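You operate a simulated robot arm through the tools that you are given. There is no shell and no other tool.

The job below is to be done with a simulated two-armed robot. You get a single attempt, and the scene is never put back.

Task
Top the vial in the filler up to 15 ml with water, cap it and rack it.
Fine: the display tells what it holds; low blue rack; leave the dial on water, the slide at LOAD and the other vials alone.

It is judged by the outcome, as a careful person would: the job done as asked, and still so three seconds after it is handed in. It fails if anything else is knocked over, pushed out of place, dropped, spilled or broken. Lids that push on must go on centred and level and be pressed home; caps that screw on are set level and turned clockwise until they are tight.

Robot
Two 7-joint arms with two-finger grippers on one trunk that stands fixed in place. Base frame: the origin is at the foot of the trunk, x ahead of it, y to its left, z up; the work surface is at about z = 0.755. Lengths are in m, angles in degrees, forces in N, time in s.
The left shoulder is at [0.06, 0.123, 1.02], the right one opposite. With the tool pointing down near the work surface each hand reaches from about 0.28 to 0.78 m from the base axis, measured 20 degrees to its own side. Payload 1.47 kg a hand.
The tool frame of a hand sits at the grasp point between the pads (the TCP): z along the fingers, y along the line on which they close. The tips reach 0.016 m beyond it. The gripper opens to 0.087 m. The gripper's body begins 0.055 m behind the TCP.
Orientation is that of the tool frame in the base frame, as [roll, pitch, yaw] about the fixed x, y, z axes, in that order (R = Rz(yaw) Ry(pitch) Rx(roll)). With the fingers straight down and closing along the base's y, the tool's x points along the base's -x, its y along +y and its z along -z.

Tools
- The arms move only by the tool servo_tool. It takes "left_series", "right_series" or both (then of equal length, played together; a hand with none holds still); each is a list of rows, each a list of 3 entries, a list of its own where there are three numbers: the shift along the tool's x, y, z in m, then the turn, a rotation vector about the tool's x, y, z in degrees, then the gripper command, from -1 (shut) to 1 (fully open), values between in proportion. In form: [[[x, y, z], [rx, ry, rz], grip], ...]. A call has 1 to 20 rows; each row is the pose to reach, as a shift and turn from the pose commanded when the call began, along the tool's axes at that moment. Each row takes 0.2 s and may step no farther than 0.05 m and 8.6 degrees from the row before; otherwise, or with a gripper value out of range, the whole call is refused. A pose out of reach is approached as far as the arm can. The call stops where the force on the tool passes 40 N (or 10 N more than at its start, if that is more) or the arm is blocked; 0.2 s more then pass. Each finger travels about 0.153 m/s and halts on what it meets, pressing with about 28 N; the grip force reading is that of the motor and also rises with nothing between the fingers. The clock runs only during rows and for 0.2 s after the last one: add rows that repeat a pose to give the fingers time. It gives the time, the measured TCP pose, the force on the tool (base axes), the opening and the grip force at its end, in the units of the frame above (readings bear some noise), with the torque about the TCP (base axes, N m) and any sound that the robot's microphone picked up.
- Cameras (640 x 400 px; columns grow to the right, rows downward): "scene" is now at [0.0937, -0.0017, 1.584]; the picture's right is [-0.02, -1.00, 0.00], its down [-0.67, 0.01, -0.74] and it looks along [0.74, -0.01, -0.67] (base axes); focal length 338 px, centre (320, 200). "left" rides on the left gripper at [0.073, -0.012, -0.09] in its tool frame; the picture's right is [0.16, 0.99, 0.00], its down [-0.72, 0.12, -0.68] and it looks along [-0.67, 0.11, 0.73] (tool axes); focal length 247 px, centre (320, 200). "right" rides on the right gripper at [0.073, 0.012, -0.09] in its tool frame; the picture's right is [-0.16, 0.99, 0.00], its down [-0.72, -0.12, -0.68] and it looks along [-0.67, -0.11, 0.73] (tool axes); focal length 247 px, centre (320, 200). There is no depth. A picture from a camera that has moved, and an enlarged one, comes with that camera's place and axes in the base frame and with its lens.
- camera(camera): a new picture of that camera. It takes no simulated time.
- move_column(by): slides the trunk up (or, below 0, down) by that many m; the arms and the scene camera ride with it, the base frame stays. It gives what a move gives, with no picture.
- pan_tilt(pan, tilt): turns the head with the scene camera to pan (to the left, within 120 degrees either way) and tilt (down, from -29 to 69), counted from straight ahead of the robot. It gives what a move gives.
- enlarge(camera, box): a new picture of the part [left, top, right, bottom] of that camera's present view, enlarged. It takes no simulated time.
- sign_off(): hands the job in; it is judged then, once.

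Nothing tells you positions but the pictures and the camera data. Unless the task says otherwise, let go and move clear before handing in.

The tools are called after "Call:" by a JSON object that holds its "method" and its "body". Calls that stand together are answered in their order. servo_tool: Moves the arms, as the interface text tells. Its arguments: {"type":"object","properties":{"left_series":{"type":"array","items":{"type":"array"}},"right_series":{"type":"array","items":{"type":"array"}}},"required":[]} The other tools are called the same way: move_column (by) slides the trunk up or down; pan_tilt (pan, tilt) turns the head that bears the scene camera; camera (camera) takes a picture; enlarge (camera, box) takes an enlarged picture of a part of a camera's view; sign_off () hands the job in.

At the start:

```text
time: 0.0
left_tool_pos: [0.5872, 0.3166, 1.2404]
left_tcp_rot: [-180.0, -0.1, -180.0]
left_force: [0.4, -0.7, 0.4]
left_moment: [0.02, 0.02, -0.03]
left_width: 0.087
left_gripper_force: 0.0
right_tool_pos: [0.5607, -0.2201, 1.1809]
right_tcp_rot: [180.0, 0.0, 180.0]
right_force: [0.5, 0.6, 0.3]
right_moment: [-0.03, -0.02, 0.0]
right_width: 0.0869
right_gripper_force: 0.0
trunk travel left (down, up): [-0.175, 0.055]
head pan, tilt: [-1.2, 42.3]
```

scene: 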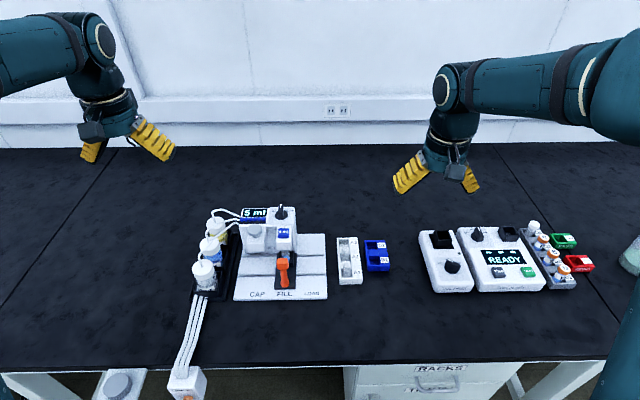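
right: 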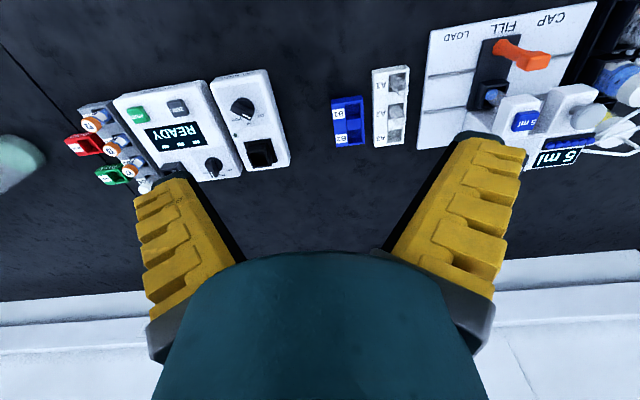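
left: 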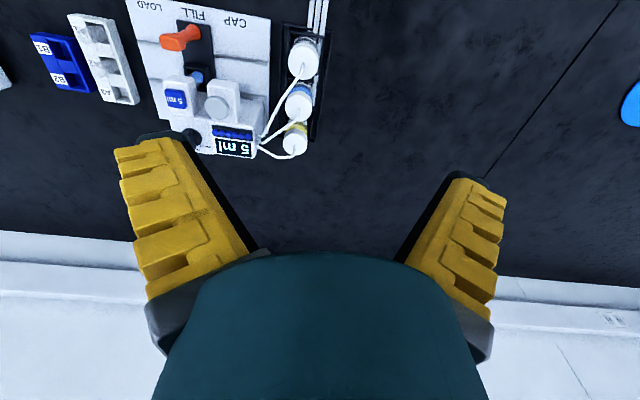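

I see a filling machine on the table left of centre with a display reading "5 ml", an orange slide lever, racks (white and blue) to its right. I'll look closer before moving anything.

Call:
{"method": "enlarge", "body": {"camera": "scene", "box": [180, 190, 340, 310]}}

Call:
{"method": "enlarge", "body": {"camera": "scene", "box": [320, 210, 420, 300]}}

Call:
{"method": "enlarge", "body": {"camera": "scene", "box": [410, 210, 620, 310]}}

Call:
{"method": "enlarge", "body": {"camera": "scene", "box": [80, 300, 280, 400]}}

Call:
{"method": "enlarge", "body": {"camera": "left", "box": [20, 0, 340, 170]}}

Call:
{"method": "enlarge", "body": {"camera": "right", "box": [310, 0, 640, 190]}}

```text
3.33 times, centred on (260, 250) of scene
camera zoom: at [0.0937, -0.0017, 1.584], right [-0.02, -1.0, 0.0], down [-0.67, 0.01, -0.74], along [0.74, -0.01, -0.67], focal length 1127 px, centre (520, 33)
```

zoom: 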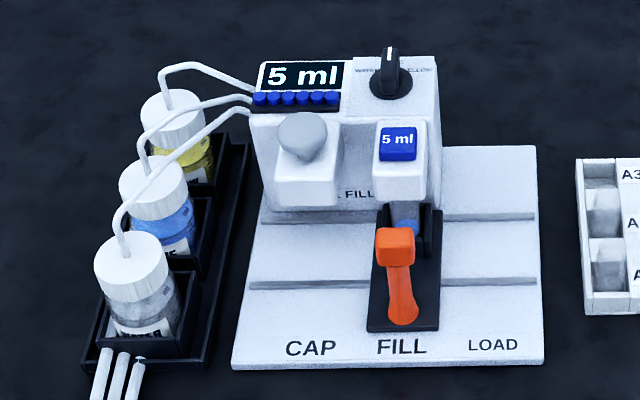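

```text
4.44 times, centred on (370, 255) of scene
camera zoom: at [0.0937, -0.0017, 1.584], right [-0.02, -1.0, 0.0], down [-0.67, 0.01, -0.74], along [0.74, -0.01, -0.67], focal length 1502 px, centre (98, -44)
```

zoom: 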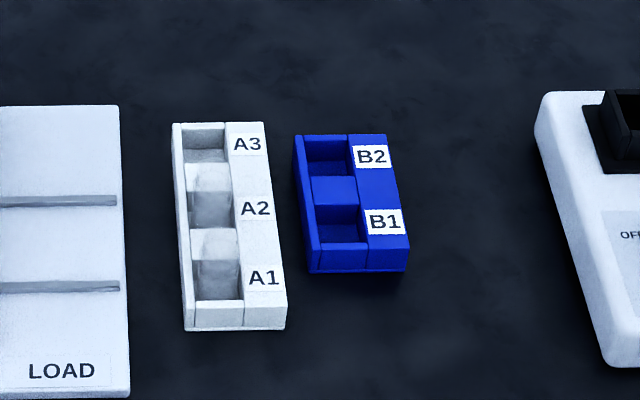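

```text
3.05 times, centred on (515, 260) of scene
camera zoom: at [0.0937, -0.0017, 1.584], right [-0.02, -1.0, 0.0], down [-0.67, 0.01, -0.74], along [0.74, -0.01, -0.67], focal length 1030 px, centre (-274, 17)
```

zoom: 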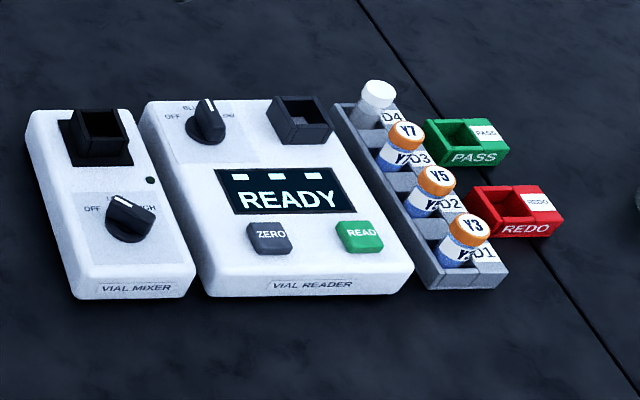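

```text
3.20 times, centred on (180, 350) of scene
camera zoom: at [0.0937, -0.0017, 1.584], right [-0.02, -1.0, 0.0], down [-0.67, 0.01, -0.74], along [0.74, -0.01, -0.67], focal length 1082 px, centre (768, -280)
```

zoom: 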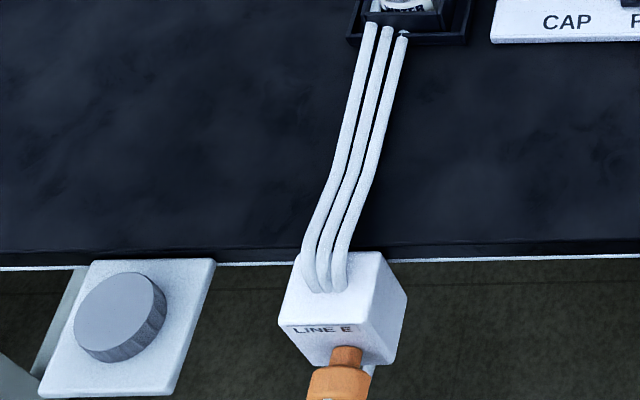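

```text
2.00 times, centred on (180, 85) of left
camera zoom: at [0.5155, 0.3051, 1.3293], right [-0.16, 0.99, 0.0], down [0.72, 0.12, 0.68], along [0.67, 0.11, -0.73], focal length 494 px, centre (600, 430)
```

zoom: 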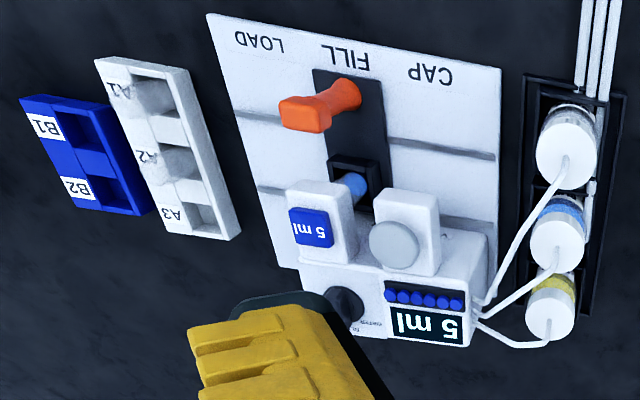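

```text
1.94 times, centred on (475, 95) of right
camera zoom: at [0.49, -0.2088, 1.2698], right [0.16, 0.99, 0.0], down [0.72, -0.12, 0.68], along [0.67, -0.11, -0.73], focal length 479 px, centre (19, 404)
```

zoom: 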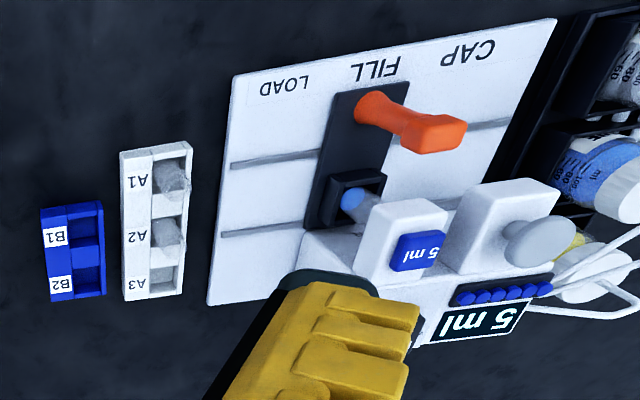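

The filler's slide sits at FILL, the display reads 5 ml, with a "5 ml" button over FILL and a grey press knob over CAP. I'll look around and zoom in on the dial and front edge fittings.

Call:
{"method": "enlarge", "body": {"camera": "scene", "box": [230, 200, 310, 250]}}

Call:
{"method": "enlarge", "body": {"camera": "scene", "box": [255, 235, 305, 290]}}

Call:
{"method": "pan_tilt", "body": {"pan": 15, "tilt": 62}}

Call:
{"method": "camera", "body": {"camera": "scene"}}

```text
8.00 times, centred on (270, 225) of scene
camera zoom: at [0.0937, -0.0017, 1.584], right [-0.02, -1.0, 0.0], down [-0.67, 0.01, -0.74], along [0.74, -0.01, -0.67], focal length 2704 px, centre (720, 0)
```

zoom: 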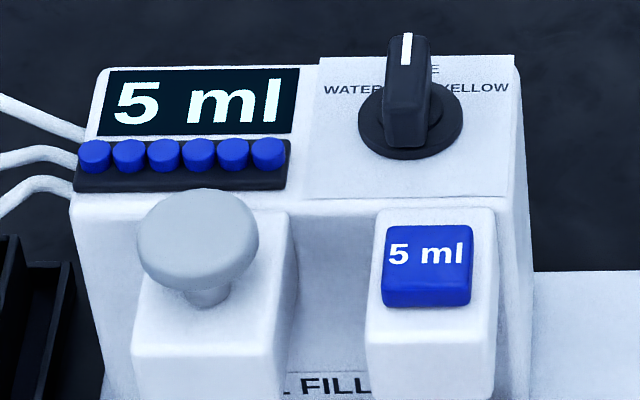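

```text
7.27 times, centred on (280, 262) of scene
camera zoom: at [0.0937, -0.0017, 1.584], right [-0.02, -1.0, 0.0], down [-0.67, 0.01, -0.74], along [0.74, -0.01, -0.67], focal length 2458 px, centre (611, -254)
```

zoom: 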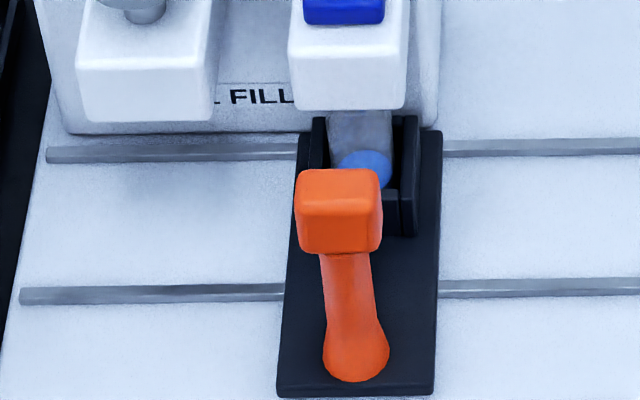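

```text
time: 0.8
left_tool_pos: [0.5874, 0.3168, 1.241]
left_tcp_rot: [-179.9, 0.0, -180.0]
left_force: [0.8, -0.5, -0.2]
left_moment: [0.04, 0.02, 0.01]
left_width: 0.0871
left_gripper_force: 0.1
right_tool_pos: [0.5622, -0.2192, 1.1817]
right_tcp_rot: [179.9, 0.0, -180.0]
right_force: [0.3, 0.3, 0.7]
right_moment: [0.02, -0.02, 0.03]
right_width: 0.0871
right_gripper_force: 0.1
trunk travel left (down, up): [-0.175, 0.055]
head pan, tilt: [15.0, 62.0]
```

```text
taken
camera scene: at [0.0724, 0.0166, 1.5585], right [0.26, -0.97, 0.0], down [-0.85, -0.23, -0.47], along [0.45, 0.12, -0.88], focal length 338 px, centre (320, 200)
```

scene: 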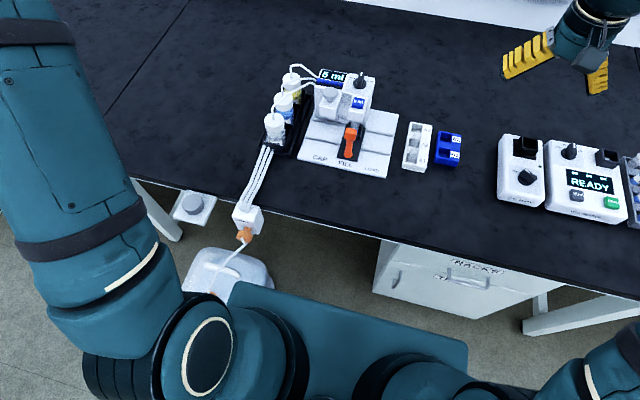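

The dial pointer looks to be on the middle mark (BLUE), so it must be turned to WATER. I'll zoom in on the dial, the line box and other parts of the table.

Call:
{"method": "enlarge", "body": {"camera": "scene", "box": [165, 180, 295, 300]}}

Call:
{"method": "enlarge", "body": {"camera": "scene", "box": [310, 60, 390, 115]}}

Call:
{"method": "enlarge", "body": {"camera": "scene", "box": [255, 60, 410, 185]}}

Call:
{"method": "enlarge", "body": {"camera": "scene", "box": [370, 230, 560, 330]}}

Call:
{"method": "pan_tilt", "body": {"pan": 45, "tilt": 45}}

Call:
{"method": "camera", "body": {"camera": "scene"}}

Call:
{"method": "pan_tilt", "body": {"pan": -40, "tilt": 45}}

Call:
{"method": "camera", "body": {"camera": "scene"}}

```text
3.33 times, centred on (230, 240) of scene
camera zoom: at [0.0724, 0.0166, 1.5585], right [0.26, -0.97, 0.0], down [-0.85, -0.23, -0.47], along [0.45, 0.12, -0.88], focal length 1127 px, centre (620, 67)
```

zoom: 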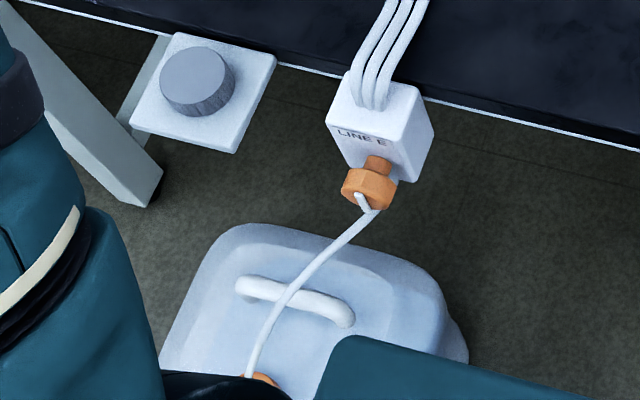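

```text
7.27 times, centred on (350, 88) of scene
camera zoom: at [0.0724, 0.0166, 1.5585], right [0.26, -0.97, 0.0], down [-0.85, -0.23, -0.47], along [0.45, 0.12, -0.88], focal length 2458 px, centre (102, 1018)
```

zoom: 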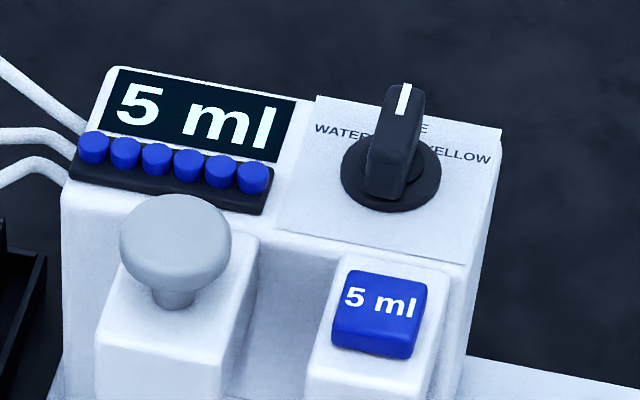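

```text
3.20 times, centred on (332, 122) of scene
camera zoom: at [0.0724, 0.0166, 1.5585], right [0.26, -0.97, 0.0], down [-0.85, -0.23, -0.47], along [0.45, 0.12, -0.88], focal length 1082 px, centre (280, 448)
```

zoom: 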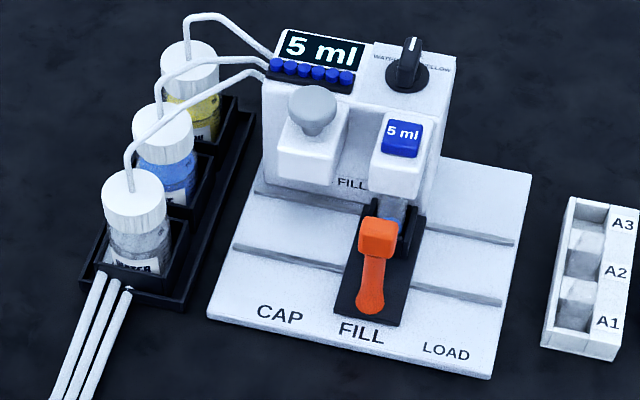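

```text
3.37 times, centred on (465, 280) of scene
camera zoom: at [0.0724, 0.0166, 1.5585], right [0.26, -0.97, 0.0], down [-0.85, -0.23, -0.47], along [0.45, 0.12, -0.88], focal length 1139 px, centre (-168, -70)
```

zoom: 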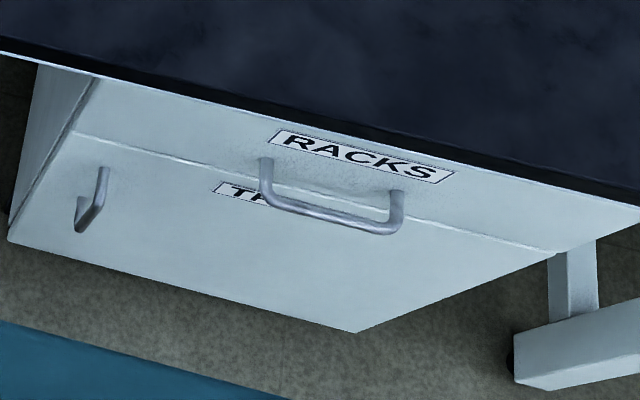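

```text
time: 1.8
left_tool_pos: [0.5878, 0.3177, 1.2403]
left_tcp_rot: [-180.0, 0.0, -179.9]
left_force: [0.5, 0.4, -0.6]
left_moment: [0.01, -0.02, -0.03]
left_width: 0.0871
left_gripper_force: 0.1
right_tool_pos: [0.5615, -0.2196, 1.1797]
right_tcp_rot: [180.0, 0.0, -180.0]
right_force: [0.0, -0.1, -0.3]
right_moment: [-0.01, 0.0, -0.01]
right_width: 0.0871
right_gripper_force: 0.1
trunk travel left (down, up): [-0.175, 0.055]
head pan, tilt: [45.0, 45.0]
```

```text
taken
camera scene: at [0.0678, 0.0575, 1.5801], right [0.71, -0.71, 0.0], down [-0.5, -0.5, -0.71], along [0.5, 0.5, -0.71], focal length 338 px, centre (320, 200)
```

scene: 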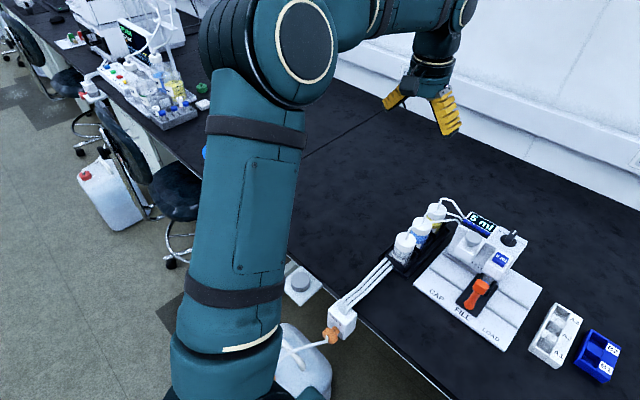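

```text
time: 3.4
left_tool_pos: [0.5885, 0.3166, 1.2408]
left_tcp_rot: [-179.9, 0.0, 180.0]
left_force: [0.3, 0.0, -0.5]
left_moment: [-0.01, 0.03, 0.02]
left_width: 0.0867
left_gripper_force: 0.0
right_tool_pos: [0.5627, -0.2204, 1.1798]
right_tcp_rot: [180.0, 0.0, -180.0]
right_force: [0.4, -0.9, 0.5]
right_moment: [0.01, 0.02, 0.01]
right_width: 0.0871
right_gripper_force: 0.1
trunk travel left (down, up): [-0.175, 0.055]
head pan, tilt: [-40.0, 45.0]
```

```text
taken
camera scene: at [0.0726, -0.0522, 1.5802], right [-0.64, -0.77, 0.0], down [-0.54, 0.45, -0.71], along [0.54, -0.45, -0.71], focal length 338 px, centre (320, 200)
```

scene: 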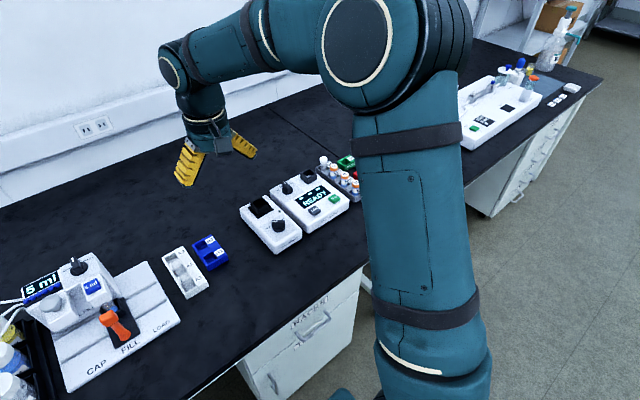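

The machine spans about x 0.60–0.83, y −0.03–0.22, with the dial near (0.79, 0.10, 0.90); B rack near (0.71…0.76, −0.175). I'll re-aim the head at the filler and lower the left hand on the robot's side to look at it closely from the side.

Call:
{"method": "pan_tilt", "body": {"pan": 4, "tilt": 45}}

Call:
{"method": "servo_tool", "body": {"left_series": [[[0.04, 0, 0.02], [0, 0, 0], 1], [[0.08, 0, 0.04], [0, 0, 0], 1], [[0.12, 0, 0.06], [0, 0, 0], 1], [[0.14, 0, 0.1], [0, 0, 0], 1], [[0.14, 0, 0.14], [0, 0, 0], 1], [[0.14, 0, 0.18], [0, 0, 0], 1], [[0.14, 0, 0.22], [0, 0, 0], 1], [[0.14, 0, 0.22], [0, 0, 0], 1]]}}

Call:
{"method": "camera", "body": {"camera": "left"}}

Call:
{"method": "camera", "body": {"camera": "scene"}}

```text
time: 4.5
left_tool_pos: [0.587, 0.3167, 1.2402]
left_tcp_rot: [179.9, 0.0, 180.0]
left_force: [-0.1, -0.1, 0.3]
left_moment: [0.0, -0.01, 0.01]
left_width: 0.0868
left_gripper_force: 0.1
right_tool_pos: [0.5628, -0.2194, 1.1819]
right_tcp_rot: [180.0, 0.0, 180.0]
right_force: [-0.5, 0.2, 0.4]
right_moment: [0.01, -0.02, 0.02]
right_width: 0.0869
right_gripper_force: 0.1
trunk travel left (down, up): [-0.175, 0.055]
head pan, tilt: [4.0, 45.0]
```

```text
time: 6.3
left_tool_pos: [0.4466, 0.3162, 1.0201]
left_tcp_rot: [179.9, 0.1, -180.0]
left_force: [0.2, -0.4, 0.9]
left_moment: [-0.02, -0.05, 0.0]
left_width: 0.0872
left_gripper_force: 0.1
right_tool_pos: [0.5624, -0.2186, 1.1811]
right_tcp_rot: [-179.9, 0.1, -180.0]
right_force: [0.4, -0.5, 0.1]
right_moment: [0.03, -0.03, -0.01]
right_width: 0.087
right_gripper_force: 0.0
trunk travel left (down, up): [-0.175, 0.055]
head pan, tilt: [4.0, 45.0]
```

```text
taken
camera left: at [0.3743, 0.3043, 1.1098], right [-0.16, 0.99, 0.0], down [0.72, 0.12, 0.68], along [0.67, 0.11, -0.73], focal length 247 px, centre (320, 200)
```

left: 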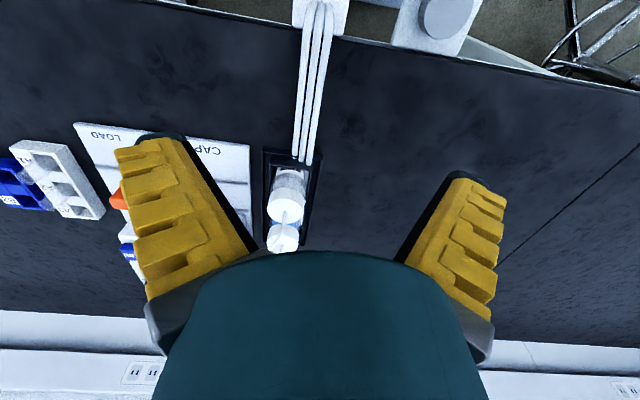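

```text
taken
camera scene: at [0.0906, 0.0055, 1.5803], right [0.07, -1.0, 0.0], down [-0.7, -0.05, -0.71], along [0.71, 0.05, -0.71], focal length 338 px, centre (320, 200)
```

scene: 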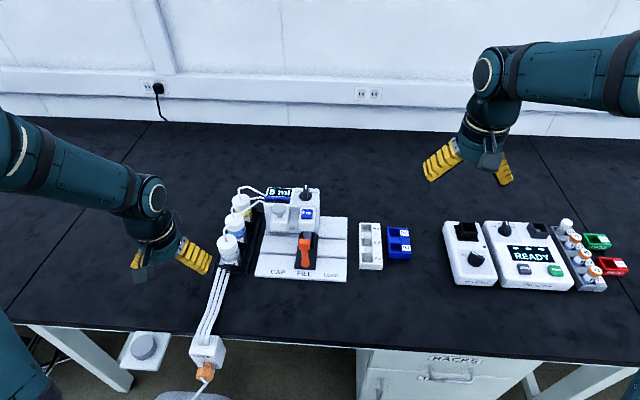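

The left hand camera is blocked by its own fingers here. I'll bring the right hand around so its camera looks at the filler from the right side (toward +y), staying high above everything.

Call:
{"method": "servo_tool", "body": {"right_series": [[[-0.012, 0, 0], [0, 0, -8], 1], [[-0.024, 0, 0], [0, 0, -16], 1], [[-0.036, 0, 0], [0, 0, -24], 1], [[-0.048, 0, 0], [0, 0, -32], 1], [[-0.06, 0, 0.01], [0, 0, -40], 1], [[-0.072, 0, 0.02], [0, 0, -48], 1], [[-0.084, 0, 0.03], [0, 0, -56], 1], [[-0.096, 0, 0.04], [0, 0, -64], 1], [[-0.108, 0, 0.05], [0, 0, -72], 1], [[-0.12, 0, 0.06], [0, 0, -80], 1], [[-0.13, 0, 0.06], [0, 0, -88], 1], [[-0.13, 0, 0.06], [0, 0, -90], 1]]}}

Call:
{"method": "camera", "body": {"camera": "right"}}

Call:
{"method": "camera", "body": {"camera": "scene"}}

```text
time: 8.9
left_tool_pos: [0.446, 0.3163, 1.0211]
left_tcp_rot: [180.0, 0.0, -180.0]
left_force: [-0.1, 0.6, 0.0]
left_moment: [0.02, 0.0, -0.02]
left_width: 0.0871
left_gripper_force: 0.0
right_tool_pos: [0.6941, -0.2187, 1.1201]
right_tcp_rot: [179.9, 0.0, -89.9]
right_force: [0.3, -0.2, 1.1]
right_moment: [-0.01, 0.01, -0.04]
right_width: 0.087
right_gripper_force: 0.1
trunk travel left (down, up): [-0.175, 0.055]
head pan, tilt: [4.0, 45.0]
```

```text
taken
camera right: at [0.6817, -0.2928, 1.2099], right [-0.99, 0.16, 0.0], down [0.11, 0.72, 0.68], along [0.11, 0.67, -0.73], focal length 247 px, centre (320, 200)
```

right: 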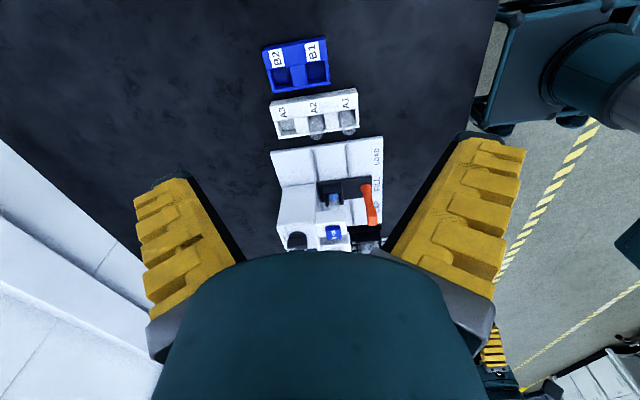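

```text
taken
camera scene: at [0.0913, 0.0056, 1.5802], right [0.07, -1.0, 0.0], down [-0.71, -0.05, -0.71], along [0.71, 0.05, -0.71], focal length 338 px, centre (320, 200)
```

scene: 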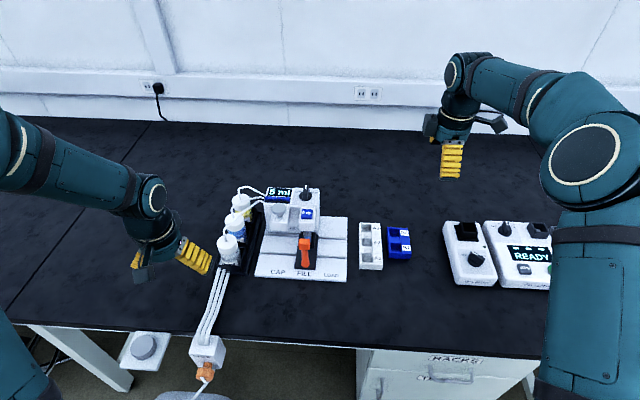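

The side view works. I'll tilt the hand so the camera looks flatter toward the machine, and lower slightly.

Call:
{"method": "servo_tool", "body": {"right_series": [[[0, 0, 0.02], [0, -8, 0], 1], [[0, 0, 0.04], [0, -16, 0], 1], [[0, 0, 0.06], [0, -24, 0], 1], [[0, 0, 0.08], [0, -30, 0], 1], [[0, 0, 0.08], [0, -30, 0], 1]]}}

Call:
{"method": "camera", "body": {"camera": "right"}}

Call:
{"method": "enlarge", "body": {"camera": "right", "box": [240, 110, 400, 210]}}

```text
time: 10.1
left_tool_pos: [0.4461, 0.3163, 1.0214]
left_tcp_rot: [-179.9, -0.1, 180.0]
left_force: [0.0, 0.0, -0.3]
left_moment: [0.0, -0.01, 0.03]
left_width: 0.0871
left_gripper_force: 0.1
right_tool_pos: [0.6926, -0.2198, 1.0398]
right_tcp_rot: [-179.9, 30.1, -90.0]
right_force: [0.2, 0.1, 0.6]
right_moment: [0.0, 0.0, -0.03]
right_width: 0.087
right_gripper_force: 0.1
trunk travel left (down, up): [-0.175, 0.055]
head pan, tilt: [4.0, 45.0]
```

```text
taken
camera right: at [0.6817, -0.3289, 1.0812], right [-0.99, 0.14, 0.08], down [0.11, 0.29, 0.95], along [0.11, 0.95, -0.3], focal length 247 px, centre (320, 200)
```

right: 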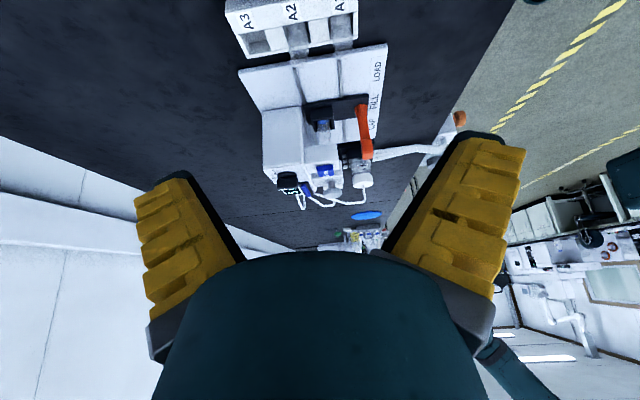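

```text
4.00 times, centred on (320, 160) of right
camera zoom: at [0.6817, -0.3289, 1.0812], right [-0.99, 0.14, 0.08], down [0.11, 0.29, 0.95], along [0.11, 0.95, -0.3], focal length 988 px, centre (320, 360)
```

zoom: 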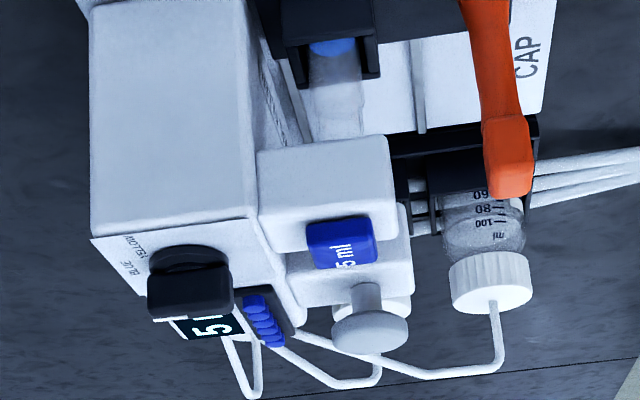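

I now have a good side view of the filler. I'll take a matching enlarged scene picture to triangulate dial, button, press knob, handle and vial.

Call:
{"method": "enlarge", "body": {"camera": "scene", "box": [248, 176, 344, 236]}}

Call:
{"method": "enlarge", "body": {"camera": "scene", "box": [248, 220, 360, 290]}}

Call:
{"method": "enlarge", "body": {"camera": "right", "box": [220, 60, 420, 185]}}

Call:
{"method": "enlarge", "body": {"camera": "right", "box": [200, 0, 420, 130]}}

```text
6.67 times, centred on (296, 206) of scene
camera zoom: at [0.0911, 0.0059, 1.5802], right [0.07, -1.0, 0.0], down [-0.71, -0.05, -0.71], along [0.71, 0.05, -0.71], focal length 2254 px, centre (480, 160)
```

zoom: 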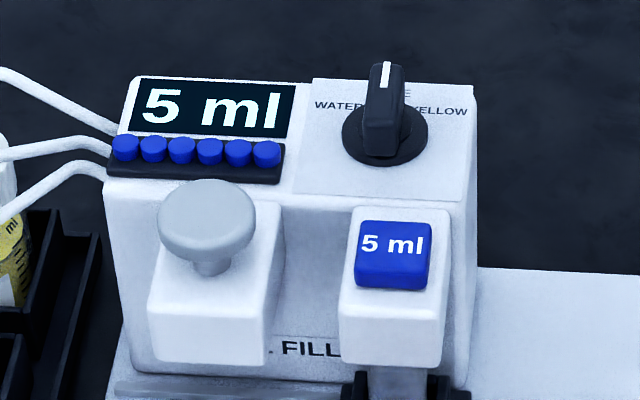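

```text
5.71 times, centred on (304, 255) of scene
camera zoom: at [0.0911, 0.0059, 1.5802], right [0.07, -1.0, 0.0], down [-0.71, -0.05, -0.71], along [0.71, 0.05, -0.71], focal length 1932 px, centre (411, -114)
```

zoom: 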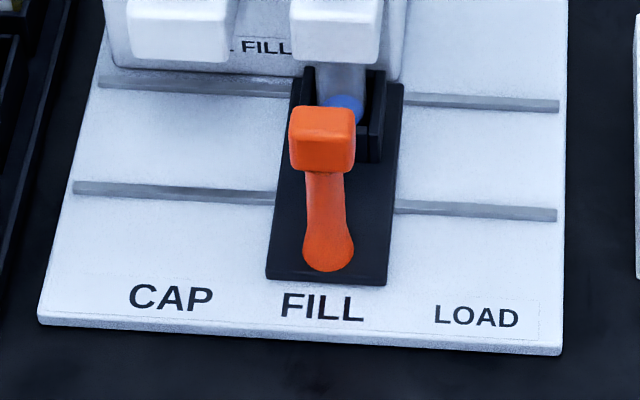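

```text
3.20 times, centred on (320, 122) of right
camera zoom: at [0.6817, -0.3289, 1.0812], right [-0.99, 0.14, 0.08], down [0.11, 0.29, 0.95], along [0.11, 0.95, -0.3], focal length 790 px, centre (320, 448)
```

zoom: 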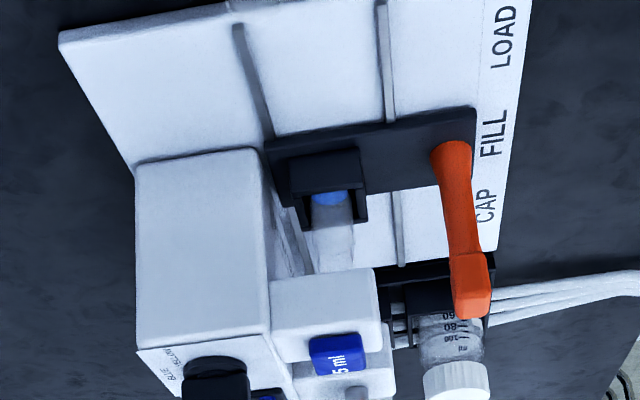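

```text
2.91 times, centred on (310, 65) of right
camera zoom: at [0.6817, -0.3289, 1.0812], right [-0.99, 0.14, 0.08], down [0.11, 0.29, 0.95], along [0.11, 0.95, -0.3], focal length 718 px, centre (349, 593)
```

zoom: 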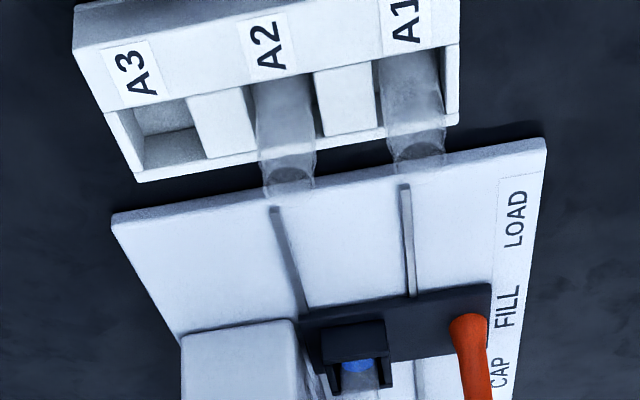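

From the two views I place: dial bar at (0.790, 0.096) with top at z≈0.917 and pointing at BLUE, the 5 ml button top at (0.718, 0.086, 0.902), the press knob top at (0.711, 0.161, 0.918), and the handle at (0.636, 0.085, 0.866). I'll bring the left hand high over the dial with the gripper part-open.

Call:
{"method": "servo_tool", "body": {"left_series": [[[0, 0, -0.04], [0, 0, 0], 0.3], [[-0.02, -0.01, -0.07], [0, 0, 0], -0.08], [[-0.055, -0.035, -0.07], [0, 0, 0], -0.08], [[-0.09, -0.058, -0.07], [0, 0, 0], -0.08], [[-0.125, -0.08, -0.07], [0, 0, 0], -0.08], [[-0.16, -0.103, -0.07], [0, 0, 0], -0.08], [[-0.195, -0.126, -0.07], [0, 0, 0], -0.08], [[-0.23, -0.15, -0.07], [0, 0, 0], -0.08], [[-0.265, -0.173, -0.07], [0, 0, 0], -0.08], [[-0.3, -0.196, -0.06], [0, 0, 0], -0.08], [[-0.33, -0.22, -0.04], [0, 0, 0], -0.08], [[-0.344, -0.22, -0.02], [0, 0, 0], -0.08], [[-0.344, -0.22, 0.0], [0, 0, 0], -0.08], [[-0.344, -0.22, 0.0], [0, 0, 0], -0.08]]}}

Call:
{"method": "camera", "body": {"camera": "left"}}

Call:
{"method": "camera", "body": {"camera": "scene"}}

Call:
{"method": "camera", "body": {"camera": "right"}}

```text
time: 13.1
left_tool_pos: [0.7593, 0.1007, 1.0196]
left_tcp_rot: [179.9, 0.0, -179.9]
left_force: [-0.4, 0.1, -0.7]
left_moment: [-0.01, -0.03, -0.02]
left_width: 0.0457
left_gripper_force: 4.2
left hand out of reach, approached as far as the arm can: row 11, 12, 13, 14
right_tool_pos: [0.6923, -0.2205, 1.0409]
right_tcp_rot: [180.0, 29.9, -90.0]
right_force: [-1.1, -1.0, 0.1]
right_moment: [0.01, 0.0, -0.03]
right_width: 0.0871
right_gripper_force: 0.0
trunk travel left (down, up): [-0.175, 0.055]
head pan, tilt: [4.0, 45.0]
```

```text
taken
camera left: at [0.6866, 0.0882, 1.1086], right [-0.16, 0.99, 0.0], down [0.72, 0.12, 0.68], along [0.67, 0.11, -0.73], focal length 247 px, centre (320, 200)
```

left: 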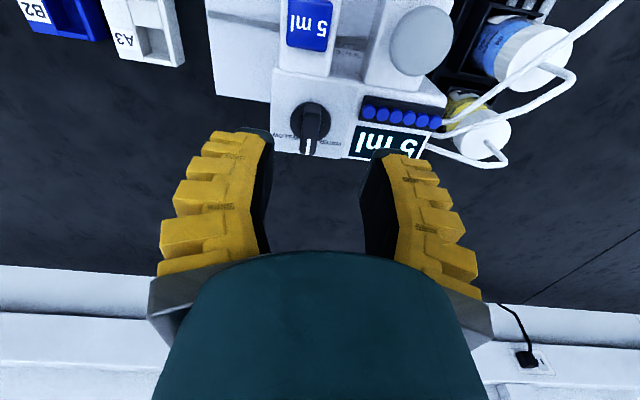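

```text
taken
camera scene: at [0.0909, 0.0056, 1.5803], right [0.07, -1.0, 0.0], down [-0.7, -0.05, -0.71], along [0.71, 0.05, -0.71], focal length 338 px, centre (320, 200)
```

scene: 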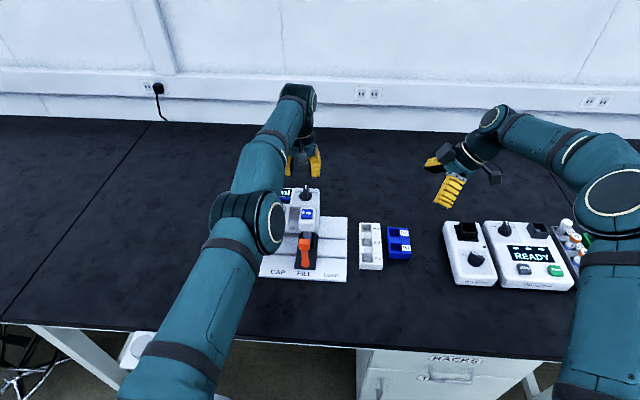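

```text
taken
camera right: at [0.6815, -0.3292, 1.0813], right [-0.99, 0.14, 0.08], down [0.12, 0.29, 0.95], along [0.11, 0.95, -0.3], focal length 247 px, centre (320, 200)
```

right: 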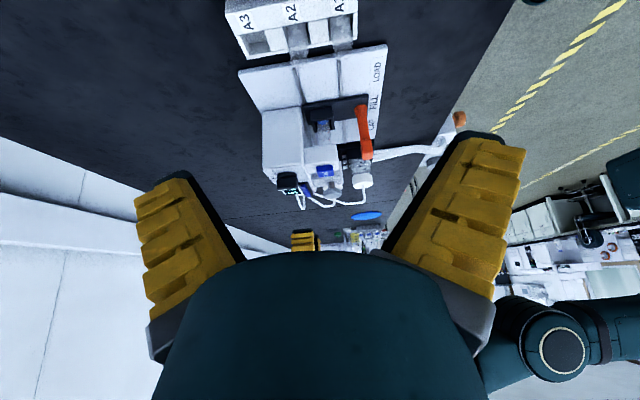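

Vertical reach stops at x≈0.76, so I'll tilt the left hand forward 12° to gain reach to the dial, then check where it ends up.

Call:
{"method": "servo_tool", "body": {"left_series": [[[0, 0, 0], [0, -6, 0], -0.08], [[0, 0, 0], [0, -12, 0], -0.08], [[0, 0, 0], [0, -12, 0], -0.08]]}}

Call:
{"method": "enlarge", "body": {"camera": "left", "box": [200, 60, 440, 210]}}

```text
time: 13.9
left_tool_pos: [0.795, 0.0944, 1.0195]
left_tcp_rot: [180.0, 11.9, -179.9]
left_force: [0.0, -0.2, -0.9]
left_moment: [-0.01, 0.01, 0.02]
left_width: 0.0456
left_gripper_force: 4.0
left hand out of reach, approached as far as the arm can: row 1, 2, 3
right_tool_pos: [0.6931, -0.2205, 1.0407]
right_tcp_rot: [180.0, 30.0, -90.0]
right_force: [-0.4, -0.6, 0.3]
right_moment: [0.0, -0.01, 0.0]
right_width: 0.0871
right_gripper_force: 0.1
trunk travel left (down, up): [-0.175, 0.055]
head pan, tilt: [4.0, 45.0]
```

```text
2.67 times, centred on (320, 135) of left
camera zoom: at [0.7066, 0.0828, 1.0919], right [-0.15, 0.99, -0.03], down [0.57, 0.12, 0.82], along [0.81, 0.11, -0.58], focal length 659 px, centre (320, 373)
```

zoom: 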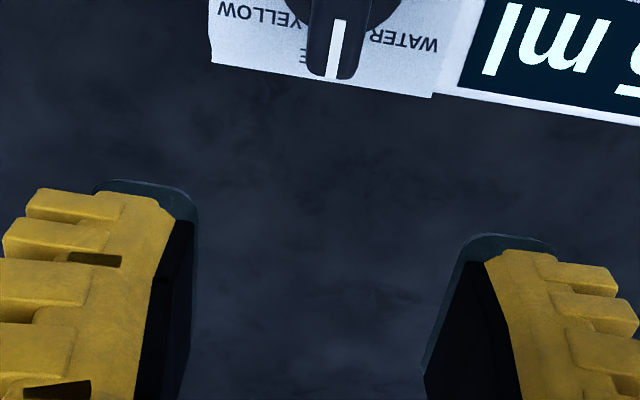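

The hand is now over the dial at x≈0.79. I'll lower it part way (tips still above the bar) and re-check alignment.

Call:
{"method": "servo_tool", "body": {"left_series": [[[0.006, 0, 0.02], [0, 0, 0], -0.08], [[0.012, 0, 0.04], [0, 0, 0], -0.08], [[0.0166, 0, 0.0588], [0, 0, 0], -0.08], [[0.0166, 0, 0.0588], [0, 0, 0], -0.08]]}}

Call:
{"method": "camera", "body": {"camera": "left"}}

Call:
{"method": "enlarge", "body": {"camera": "right", "box": [240, 130, 400, 230]}}

Call:
{"method": "enlarge", "body": {"camera": "scene", "box": [248, 150, 344, 210]}}

```text
time: 14.9
left_tool_pos: [0.7949, 0.0934, 0.9585]
left_tcp_rot: [180.0, 11.9, 180.0]
left_force: [0.1, -0.3, 0.0]
left_moment: [0.0, 0.01, -0.01]
left_width: 0.0458
left_gripper_force: 4.6
left hand out of reach, approached as far as the arm can: row 1, 2, 3, 4
right_tool_pos: [0.6935, -0.2194, 1.0407]
right_tcp_rot: [180.0, 30.0, -90.0]
right_force: [-0.1, -0.5, -1.1]
right_moment: [0.0, 0.0, 0.03]
right_width: 0.0871
right_gripper_force: 0.0
trunk travel left (down, up): [-0.175, 0.055]
head pan, tilt: [4.0, 45.0]
```

```text
taken
camera left: at [0.7064, 0.0817, 1.0307], right [-0.15, 0.99, -0.03], down [0.57, 0.12, 0.81], along [0.81, 0.11, -0.58], focal length 247 px, centre (320, 200)
```

left: 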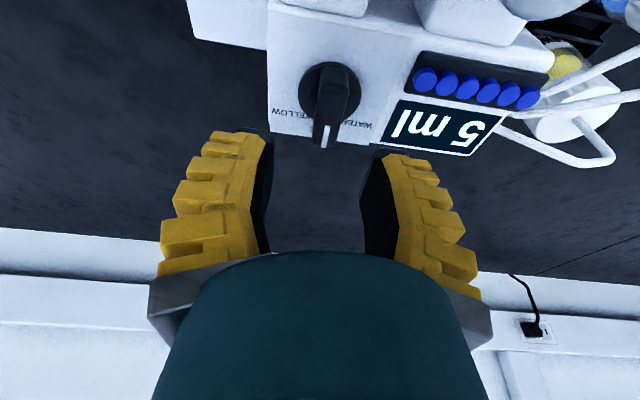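

```text
4.00 times, centred on (320, 180) of right
camera zoom: at [0.6816, -0.3291, 1.0811], right [-0.99, 0.14, 0.08], down [0.12, 0.29, 0.95], along [0.11, 0.95, -0.3], focal length 988 px, centre (320, 280)
```

zoom: 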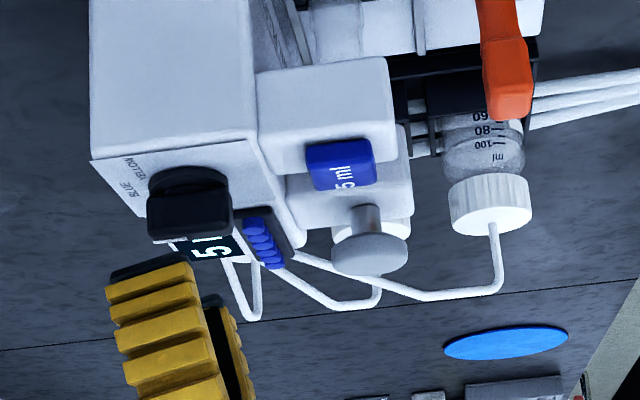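

```text
6.67 times, centred on (296, 180) of scene
camera zoom: at [0.0912, 0.0057, 1.5802], right [0.07, -1.0, 0.0], down [-0.71, -0.05, -0.71], along [0.71, 0.05, -0.71], focal length 2254 px, centre (480, 333)
```

zoom: 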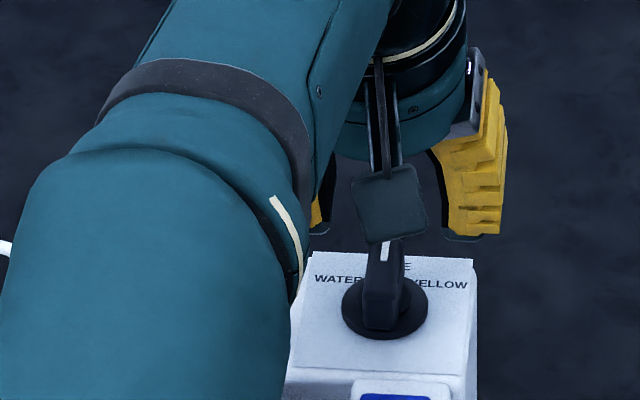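

The dial is slightly nearer than the fingers; I'll pull back about 1 cm and see whether the pose becomes properly reachable.

Call:
{"method": "servo_tool", "body": {"left_series": [[[0.01, 0.001, -0.002], [0, 0, 0], -0.08], [[0.0147, 0.002, -0.0031], [0, 0, 0], -0.08], [[0.0147, 0.002, -0.0031], [0, 0, 0], -0.08]]}}

```text
time: 15.7
left_tool_pos: [0.795, 0.0936, 0.9582]
left_tcp_rot: [-179.9, 12.0, -179.9]
left_force: [0.0, -0.4, 0.4]
left_moment: [0.01, 0.01, 0.0]
left_width: 0.0459
left_gripper_force: 3.7
left hand out of reach, approached as far as the arm can: row 1, 2, 3
right_tool_pos: [0.6936, -0.2199, 1.041]
right_tcp_rot: [-180.0, 30.0, -90.0]
right_force: [-0.4, 0.5, -0.8]
right_moment: [0.01, 0.02, 0.0]
right_width: 0.0868
right_gripper_force: 0.1
trunk travel left (down, up): [-0.175, 0.055]
head pan, tilt: [4.0, 45.0]
```

No motion, so the arm is stuck at its straight-out limit. I'll back off further and un-tilt a bit to regain a well-conditioned pose, staying above the dial.

Call:
{"method": "servo_tool", "body": {"left_series": [[[0.01, 0, -0.02], [0, 0, 0], -0.08], [[0.03, 0, -0.035], [0, 0, 0], -0.08], [[0.05, 0, -0.04], [0, 0, 0], -0.08], [[0.07, 0, -0.04], [0, 0, 0], -0.08], [[0.07, 0, -0.04], [0, 0, 0], -0.08]]}}

```text
time: 16.9
left_tool_pos: [0.7963, 0.0886, 0.9843]
left_tcp_rot: [-180.0, 12.0, 180.0]
left_force: [0.1, 1.0, -0.6]
left_moment: [0.03, 0.02, 0.01]
left_width: 0.046
left_gripper_force: 3.9
left hand out of reach, approached as far as the arm can: row 1, 2, 3, 4, 5
right_tool_pos: [0.6935, -0.2204, 1.0392]
right_tcp_rot: [179.9, 30.0, -90.0]
right_force: [0.3, 0.0, 0.9]
right_moment: [0.0, -0.01, -0.01]
right_width: 0.0869
right_gripper_force: 0.0
trunk travel left (down, up): [-0.175, 0.055]
head pan, tilt: [4.0, 45.0]
```

The retreat command isn't taking (likely a straight-elbow singularity). I'll command a lift plus un-tilt to free the arm, all well above the machine.

Call:
{"method": "servo_tool", "body": {"left_series": [[[0.0, 0.0, -0.03], [0, 4, 0], -0.08], [[0.0, 0.01, -0.06], [0, 8, 0], -0.08], [[0.0, 0.02, -0.08], [0, 12, 0], -0.08], [[0.0, 0.03, -0.1], [0, 12, 0], -0.08], [[0.0, 0.03, -0.1], [0, 12, 0], -0.08]]}}

Call:
{"method": "camera", "body": {"camera": "scene"}}

```text
time: 18.1
left_tool_pos: [0.7548, 0.1214, 1.0779]
left_tcp_rot: [-180.0, 0.1, 180.0]
left_force: [-0.1, -0.4, 0.7]
left_moment: [-0.01, 0.01, 0.01]
left_width: 0.0458
left_gripper_force: 4.3
left hand out of reach, approached as far as the arm can: row 1, 2, 3, 4, 5
right_tool_pos: [0.692, -0.219, 1.0408]
right_tcp_rot: [180.0, 30.0, -90.0]
right_force: [0.3, 1.3, -0.3]
right_moment: [-0.01, -0.02, -0.01]
right_width: 0.087
right_gripper_force: 0.1
trunk travel left (down, up): [-0.175, 0.055]
head pan, tilt: [4.0, 45.0]
```

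```text
taken
camera scene: at [0.0912, 0.0064, 1.5802], right [0.07, -1.0, 0.0], down [-0.71, -0.05, -0.71], along [0.71, 0.05, -0.71], focal length 338 px, centre (320, 200)
```

scene: 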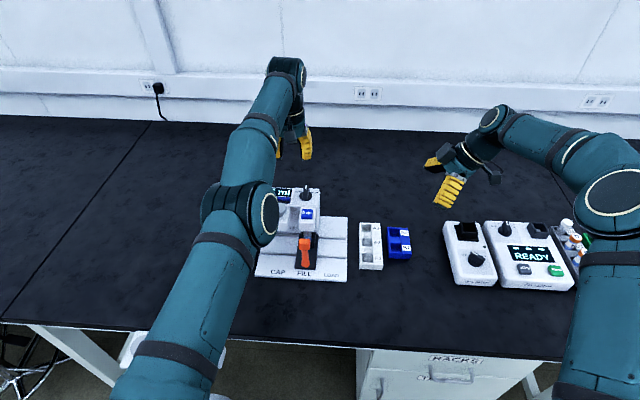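

The arm is stretched straight and stuck there. I'll command it outward and then well back at this safe height to flip it out of the singularity.

Call:
{"method": "servo_tool", "body": {"left_series": [[[-0.04, 0, 0], [0, 0, 0], -0.08], [[-0.08, 0, 0], [0, 0, 0], -0.08], [[-0.12, 0, 0], [0, 0, 0], -0.08], [[-0.16, 0, 0], [0, 0, 0], -0.08], [[-0.12, 0, 0], [0, 0, 0], -0.08], [[-0.08, 0, 0], [0, 0, 0], -0.08], [[-0.04, 0, 0], [0, 0, 0], -0.08], [[0, 0, 0], [0, 0, 0], -0.08], [[0.03, 0, 0], [0, 0, 0], -0.08], [[0.03, 0, 0], [0, 0, 0], -0.08]]}}

```text
time: 20.3
left_tool_pos: [0.7516, 0.119, 1.0843]
left_tcp_rot: [180.0, 0.0, 180.0]
left_force: [0.1, 0.5, 0.6]
left_moment: [0.01, -0.03, -0.01]
left_width: 0.0456
left_gripper_force: 4.5
left hand out of reach, approached as far as the arm can: row 1, 2, 3, 4, 5, 6, 7, 9, 10
right_tool_pos: [0.6931, -0.2199, 1.0416]
right_tcp_rot: [180.0, 30.0, -90.0]
right_force: [0.8, 0.8, -0.2]
right_moment: [0.0, -0.02, 0.01]
right_width: 0.0871
right_gripper_force: 0.0
trunk travel left (down, up): [-0.175, 0.055]
head pan, tilt: [4.0, 45.0]
```

The straight-elbow state blocks pulling back. I'll look at the arm's shape in detail before choosing the freeing motion.

Call:
{"method": "pan_tilt", "body": {"pan": 25, "tilt": 35}}

Call:
{"method": "camera", "body": {"camera": "scene"}}

Call:
{"method": "camera", "body": {"camera": "left"}}

Call:
{"method": "camera", "body": {"camera": "right"}}

```text
time: 21.1
left_tool_pos: [0.7516, 0.119, 1.0843]
left_tcp_rot: [179.9, 0.0, -180.0]
left_force: [-0.1, -0.9, -0.8]
left_moment: [-0.03, 0.02, 0.02]
left_width: 0.0459
left_gripper_force: 4.3
right_tool_pos: [0.6928, -0.2205, 1.0405]
right_tcp_rot: [180.0, 30.0, -90.0]
right_force: [0.2, 1.0, 0.4]
right_moment: [-0.03, -0.01, -0.02]
right_width: 0.0869
right_gripper_force: 0.1
trunk travel left (down, up): [-0.175, 0.055]
head pan, tilt: [25.0, 35.0]
```

```text
taken
camera scene: at [0.0901, 0.0372, 1.595], right [0.42, -0.91, 0.0], down [-0.52, -0.24, -0.82], along [0.74, 0.35, -0.57], focal length 338 px, centre (320, 200)
```

scene: 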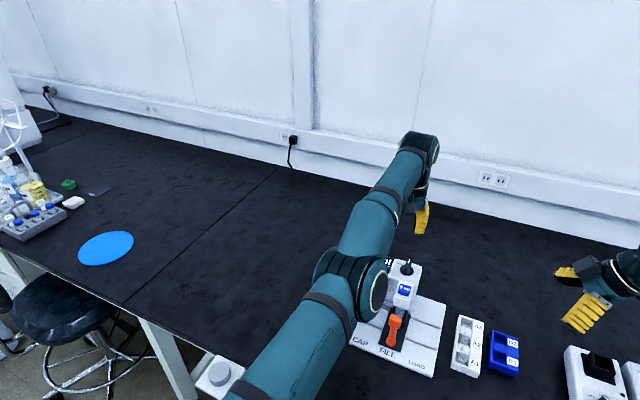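

```text
taken
camera left: at [0.6797, 0.1076, 1.1731], right [-0.16, 0.99, 0.0], down [0.72, 0.12, 0.68], along [0.67, 0.11, -0.73], focal length 247 px, centre (320, 200)
```

left: 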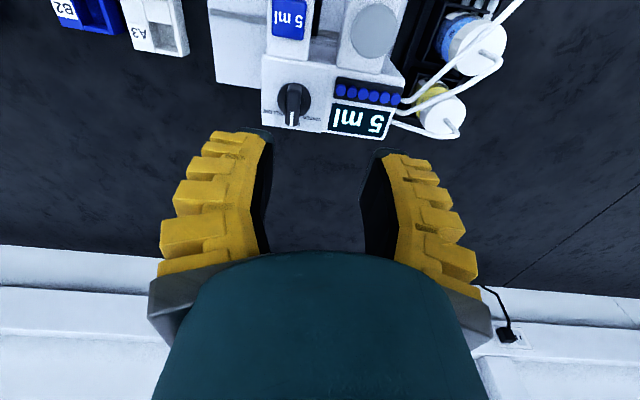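

```text
taken
camera right: at [0.6818, -0.329, 1.081], right [-0.99, 0.14, 0.08], down [0.12, 0.29, 0.95], along [0.11, 0.95, -0.3], focal length 247 px, centre (320, 200)
```

right: 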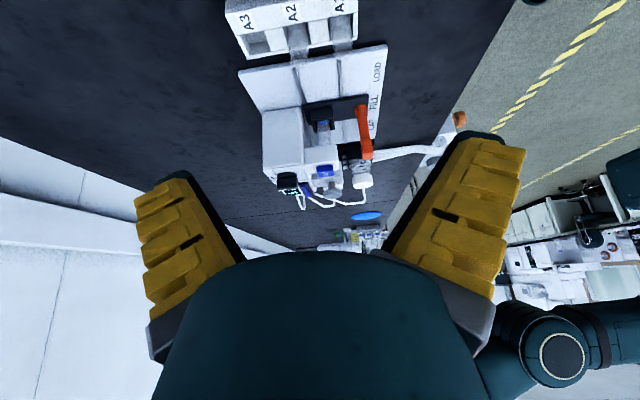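

I'll try moving down-and-inward (the elbow's bending side) while pulling back, staying above z=1.0.

Call:
{"method": "servo_tool", "body": {"left_series": [[[0.0, -0.03, 0.02], [0, 0, 0], -0.08], [[0.0, -0.06, 0.05], [0, 0, 0], -0.08], [[0.02, -0.09, 0.07], [0, 0, 0], -0.08], [[0.05, -0.11, 0.07], [0, 0, 0], -0.08], [[0.08, -0.11, 0.07], [0, 0, 0], -0.08], [[0.11, -0.11, 0.07], [0, 0, 0], -0.08], [[0.11, -0.11, 0.07], [0, 0, 0], -0.08]]}}

```text
time: 22.7
left_tool_pos: [0.7325, -0.0166, 1.0206]
left_tcp_rot: [180.0, -0.1, 179.9]
left_force: [0.5, -0.3, 0.2]
left_moment: [-0.05, 0.0, -0.05]
left_width: 0.0459
left_gripper_force: 4.2
left hand out of reach, approached as far as the arm can: row 3, 4, 5, 6, 7
right_tool_pos: [0.6943, -0.2197, 1.0401]
right_tcp_rot: [180.0, 29.9, -90.0]
right_force: [0.4, 0.0, 0.2]
right_moment: [-0.05, 0.0, 0.01]
right_width: 0.0869
right_gripper_force: 0.0
trunk travel left (down, up): [-0.175, 0.055]
head pan, tilt: [25.0, 35.0]
```

I'll instead stretch outward while swinging the hand to the left (+y), then retract on the outer side — the reverse of how it got stuck — at a height of about 1.08.

Call:
{"method": "servo_tool", "body": {"left_series": [[[-0.03, 0.0, -0.03], [0, 0, 0], -0.08], [[-0.07, 0.02, -0.05], [0, 0, 0], -0.08], [[-0.1, 0.05, -0.06], [0, 0, 0], -0.08], [[-0.1, 0.1, -0.06], [0, 0, 0], -0.08], [[-0.1, 0.15, -0.06], [0, 0, 0], -0.08], [[-0.1, 0.2, -0.06], [0, 0, 0], -0.08], [[-0.1, 0.25, -0.06], [0, 0, 0], -0.08], [[-0.07, 0.28, -0.06], [0, 0, 0], -0.08], [[-0.03, 0.3, -0.06], [0, 0, 0], -0.08], [[0.01, 0.32, -0.06], [0, 0, 0], -0.08], [[0.05, 0.34, -0.06], [0, 0, 0], -0.08], [[0.09, 0.35, -0.06], [0, 0, 0], -0.08], [[0.13, 0.35, -0.06], [0, 0, 0], -0.08]]}}

```text
time: 25.5
left_tool_pos: [0.606, 0.3348, 1.0808]
left_tcp_rot: [-180.0, 0.0, 180.0]
left_force: [-1.5, 0.4, -0.4]
left_moment: [0.03, -0.01, -0.01]
left_width: 0.0458
left_gripper_force: 4.4
left hand out of reach, approached as far as the arm can: row 1, 2, 3, 4, 5, 6, 7, 8, 9
right_tool_pos: [0.6927, -0.2205, 1.0403]
right_tcp_rot: [-179.9, 30.0, -90.0]
right_force: [-0.9, -0.7, 0.8]
right_moment: [-0.03, 0.0, -0.02]
right_width: 0.0871
right_gripper_force: 0.1
trunk travel left (down, up): [-0.175, 0.055]
head pan, tilt: [25.0, 35.0]
```

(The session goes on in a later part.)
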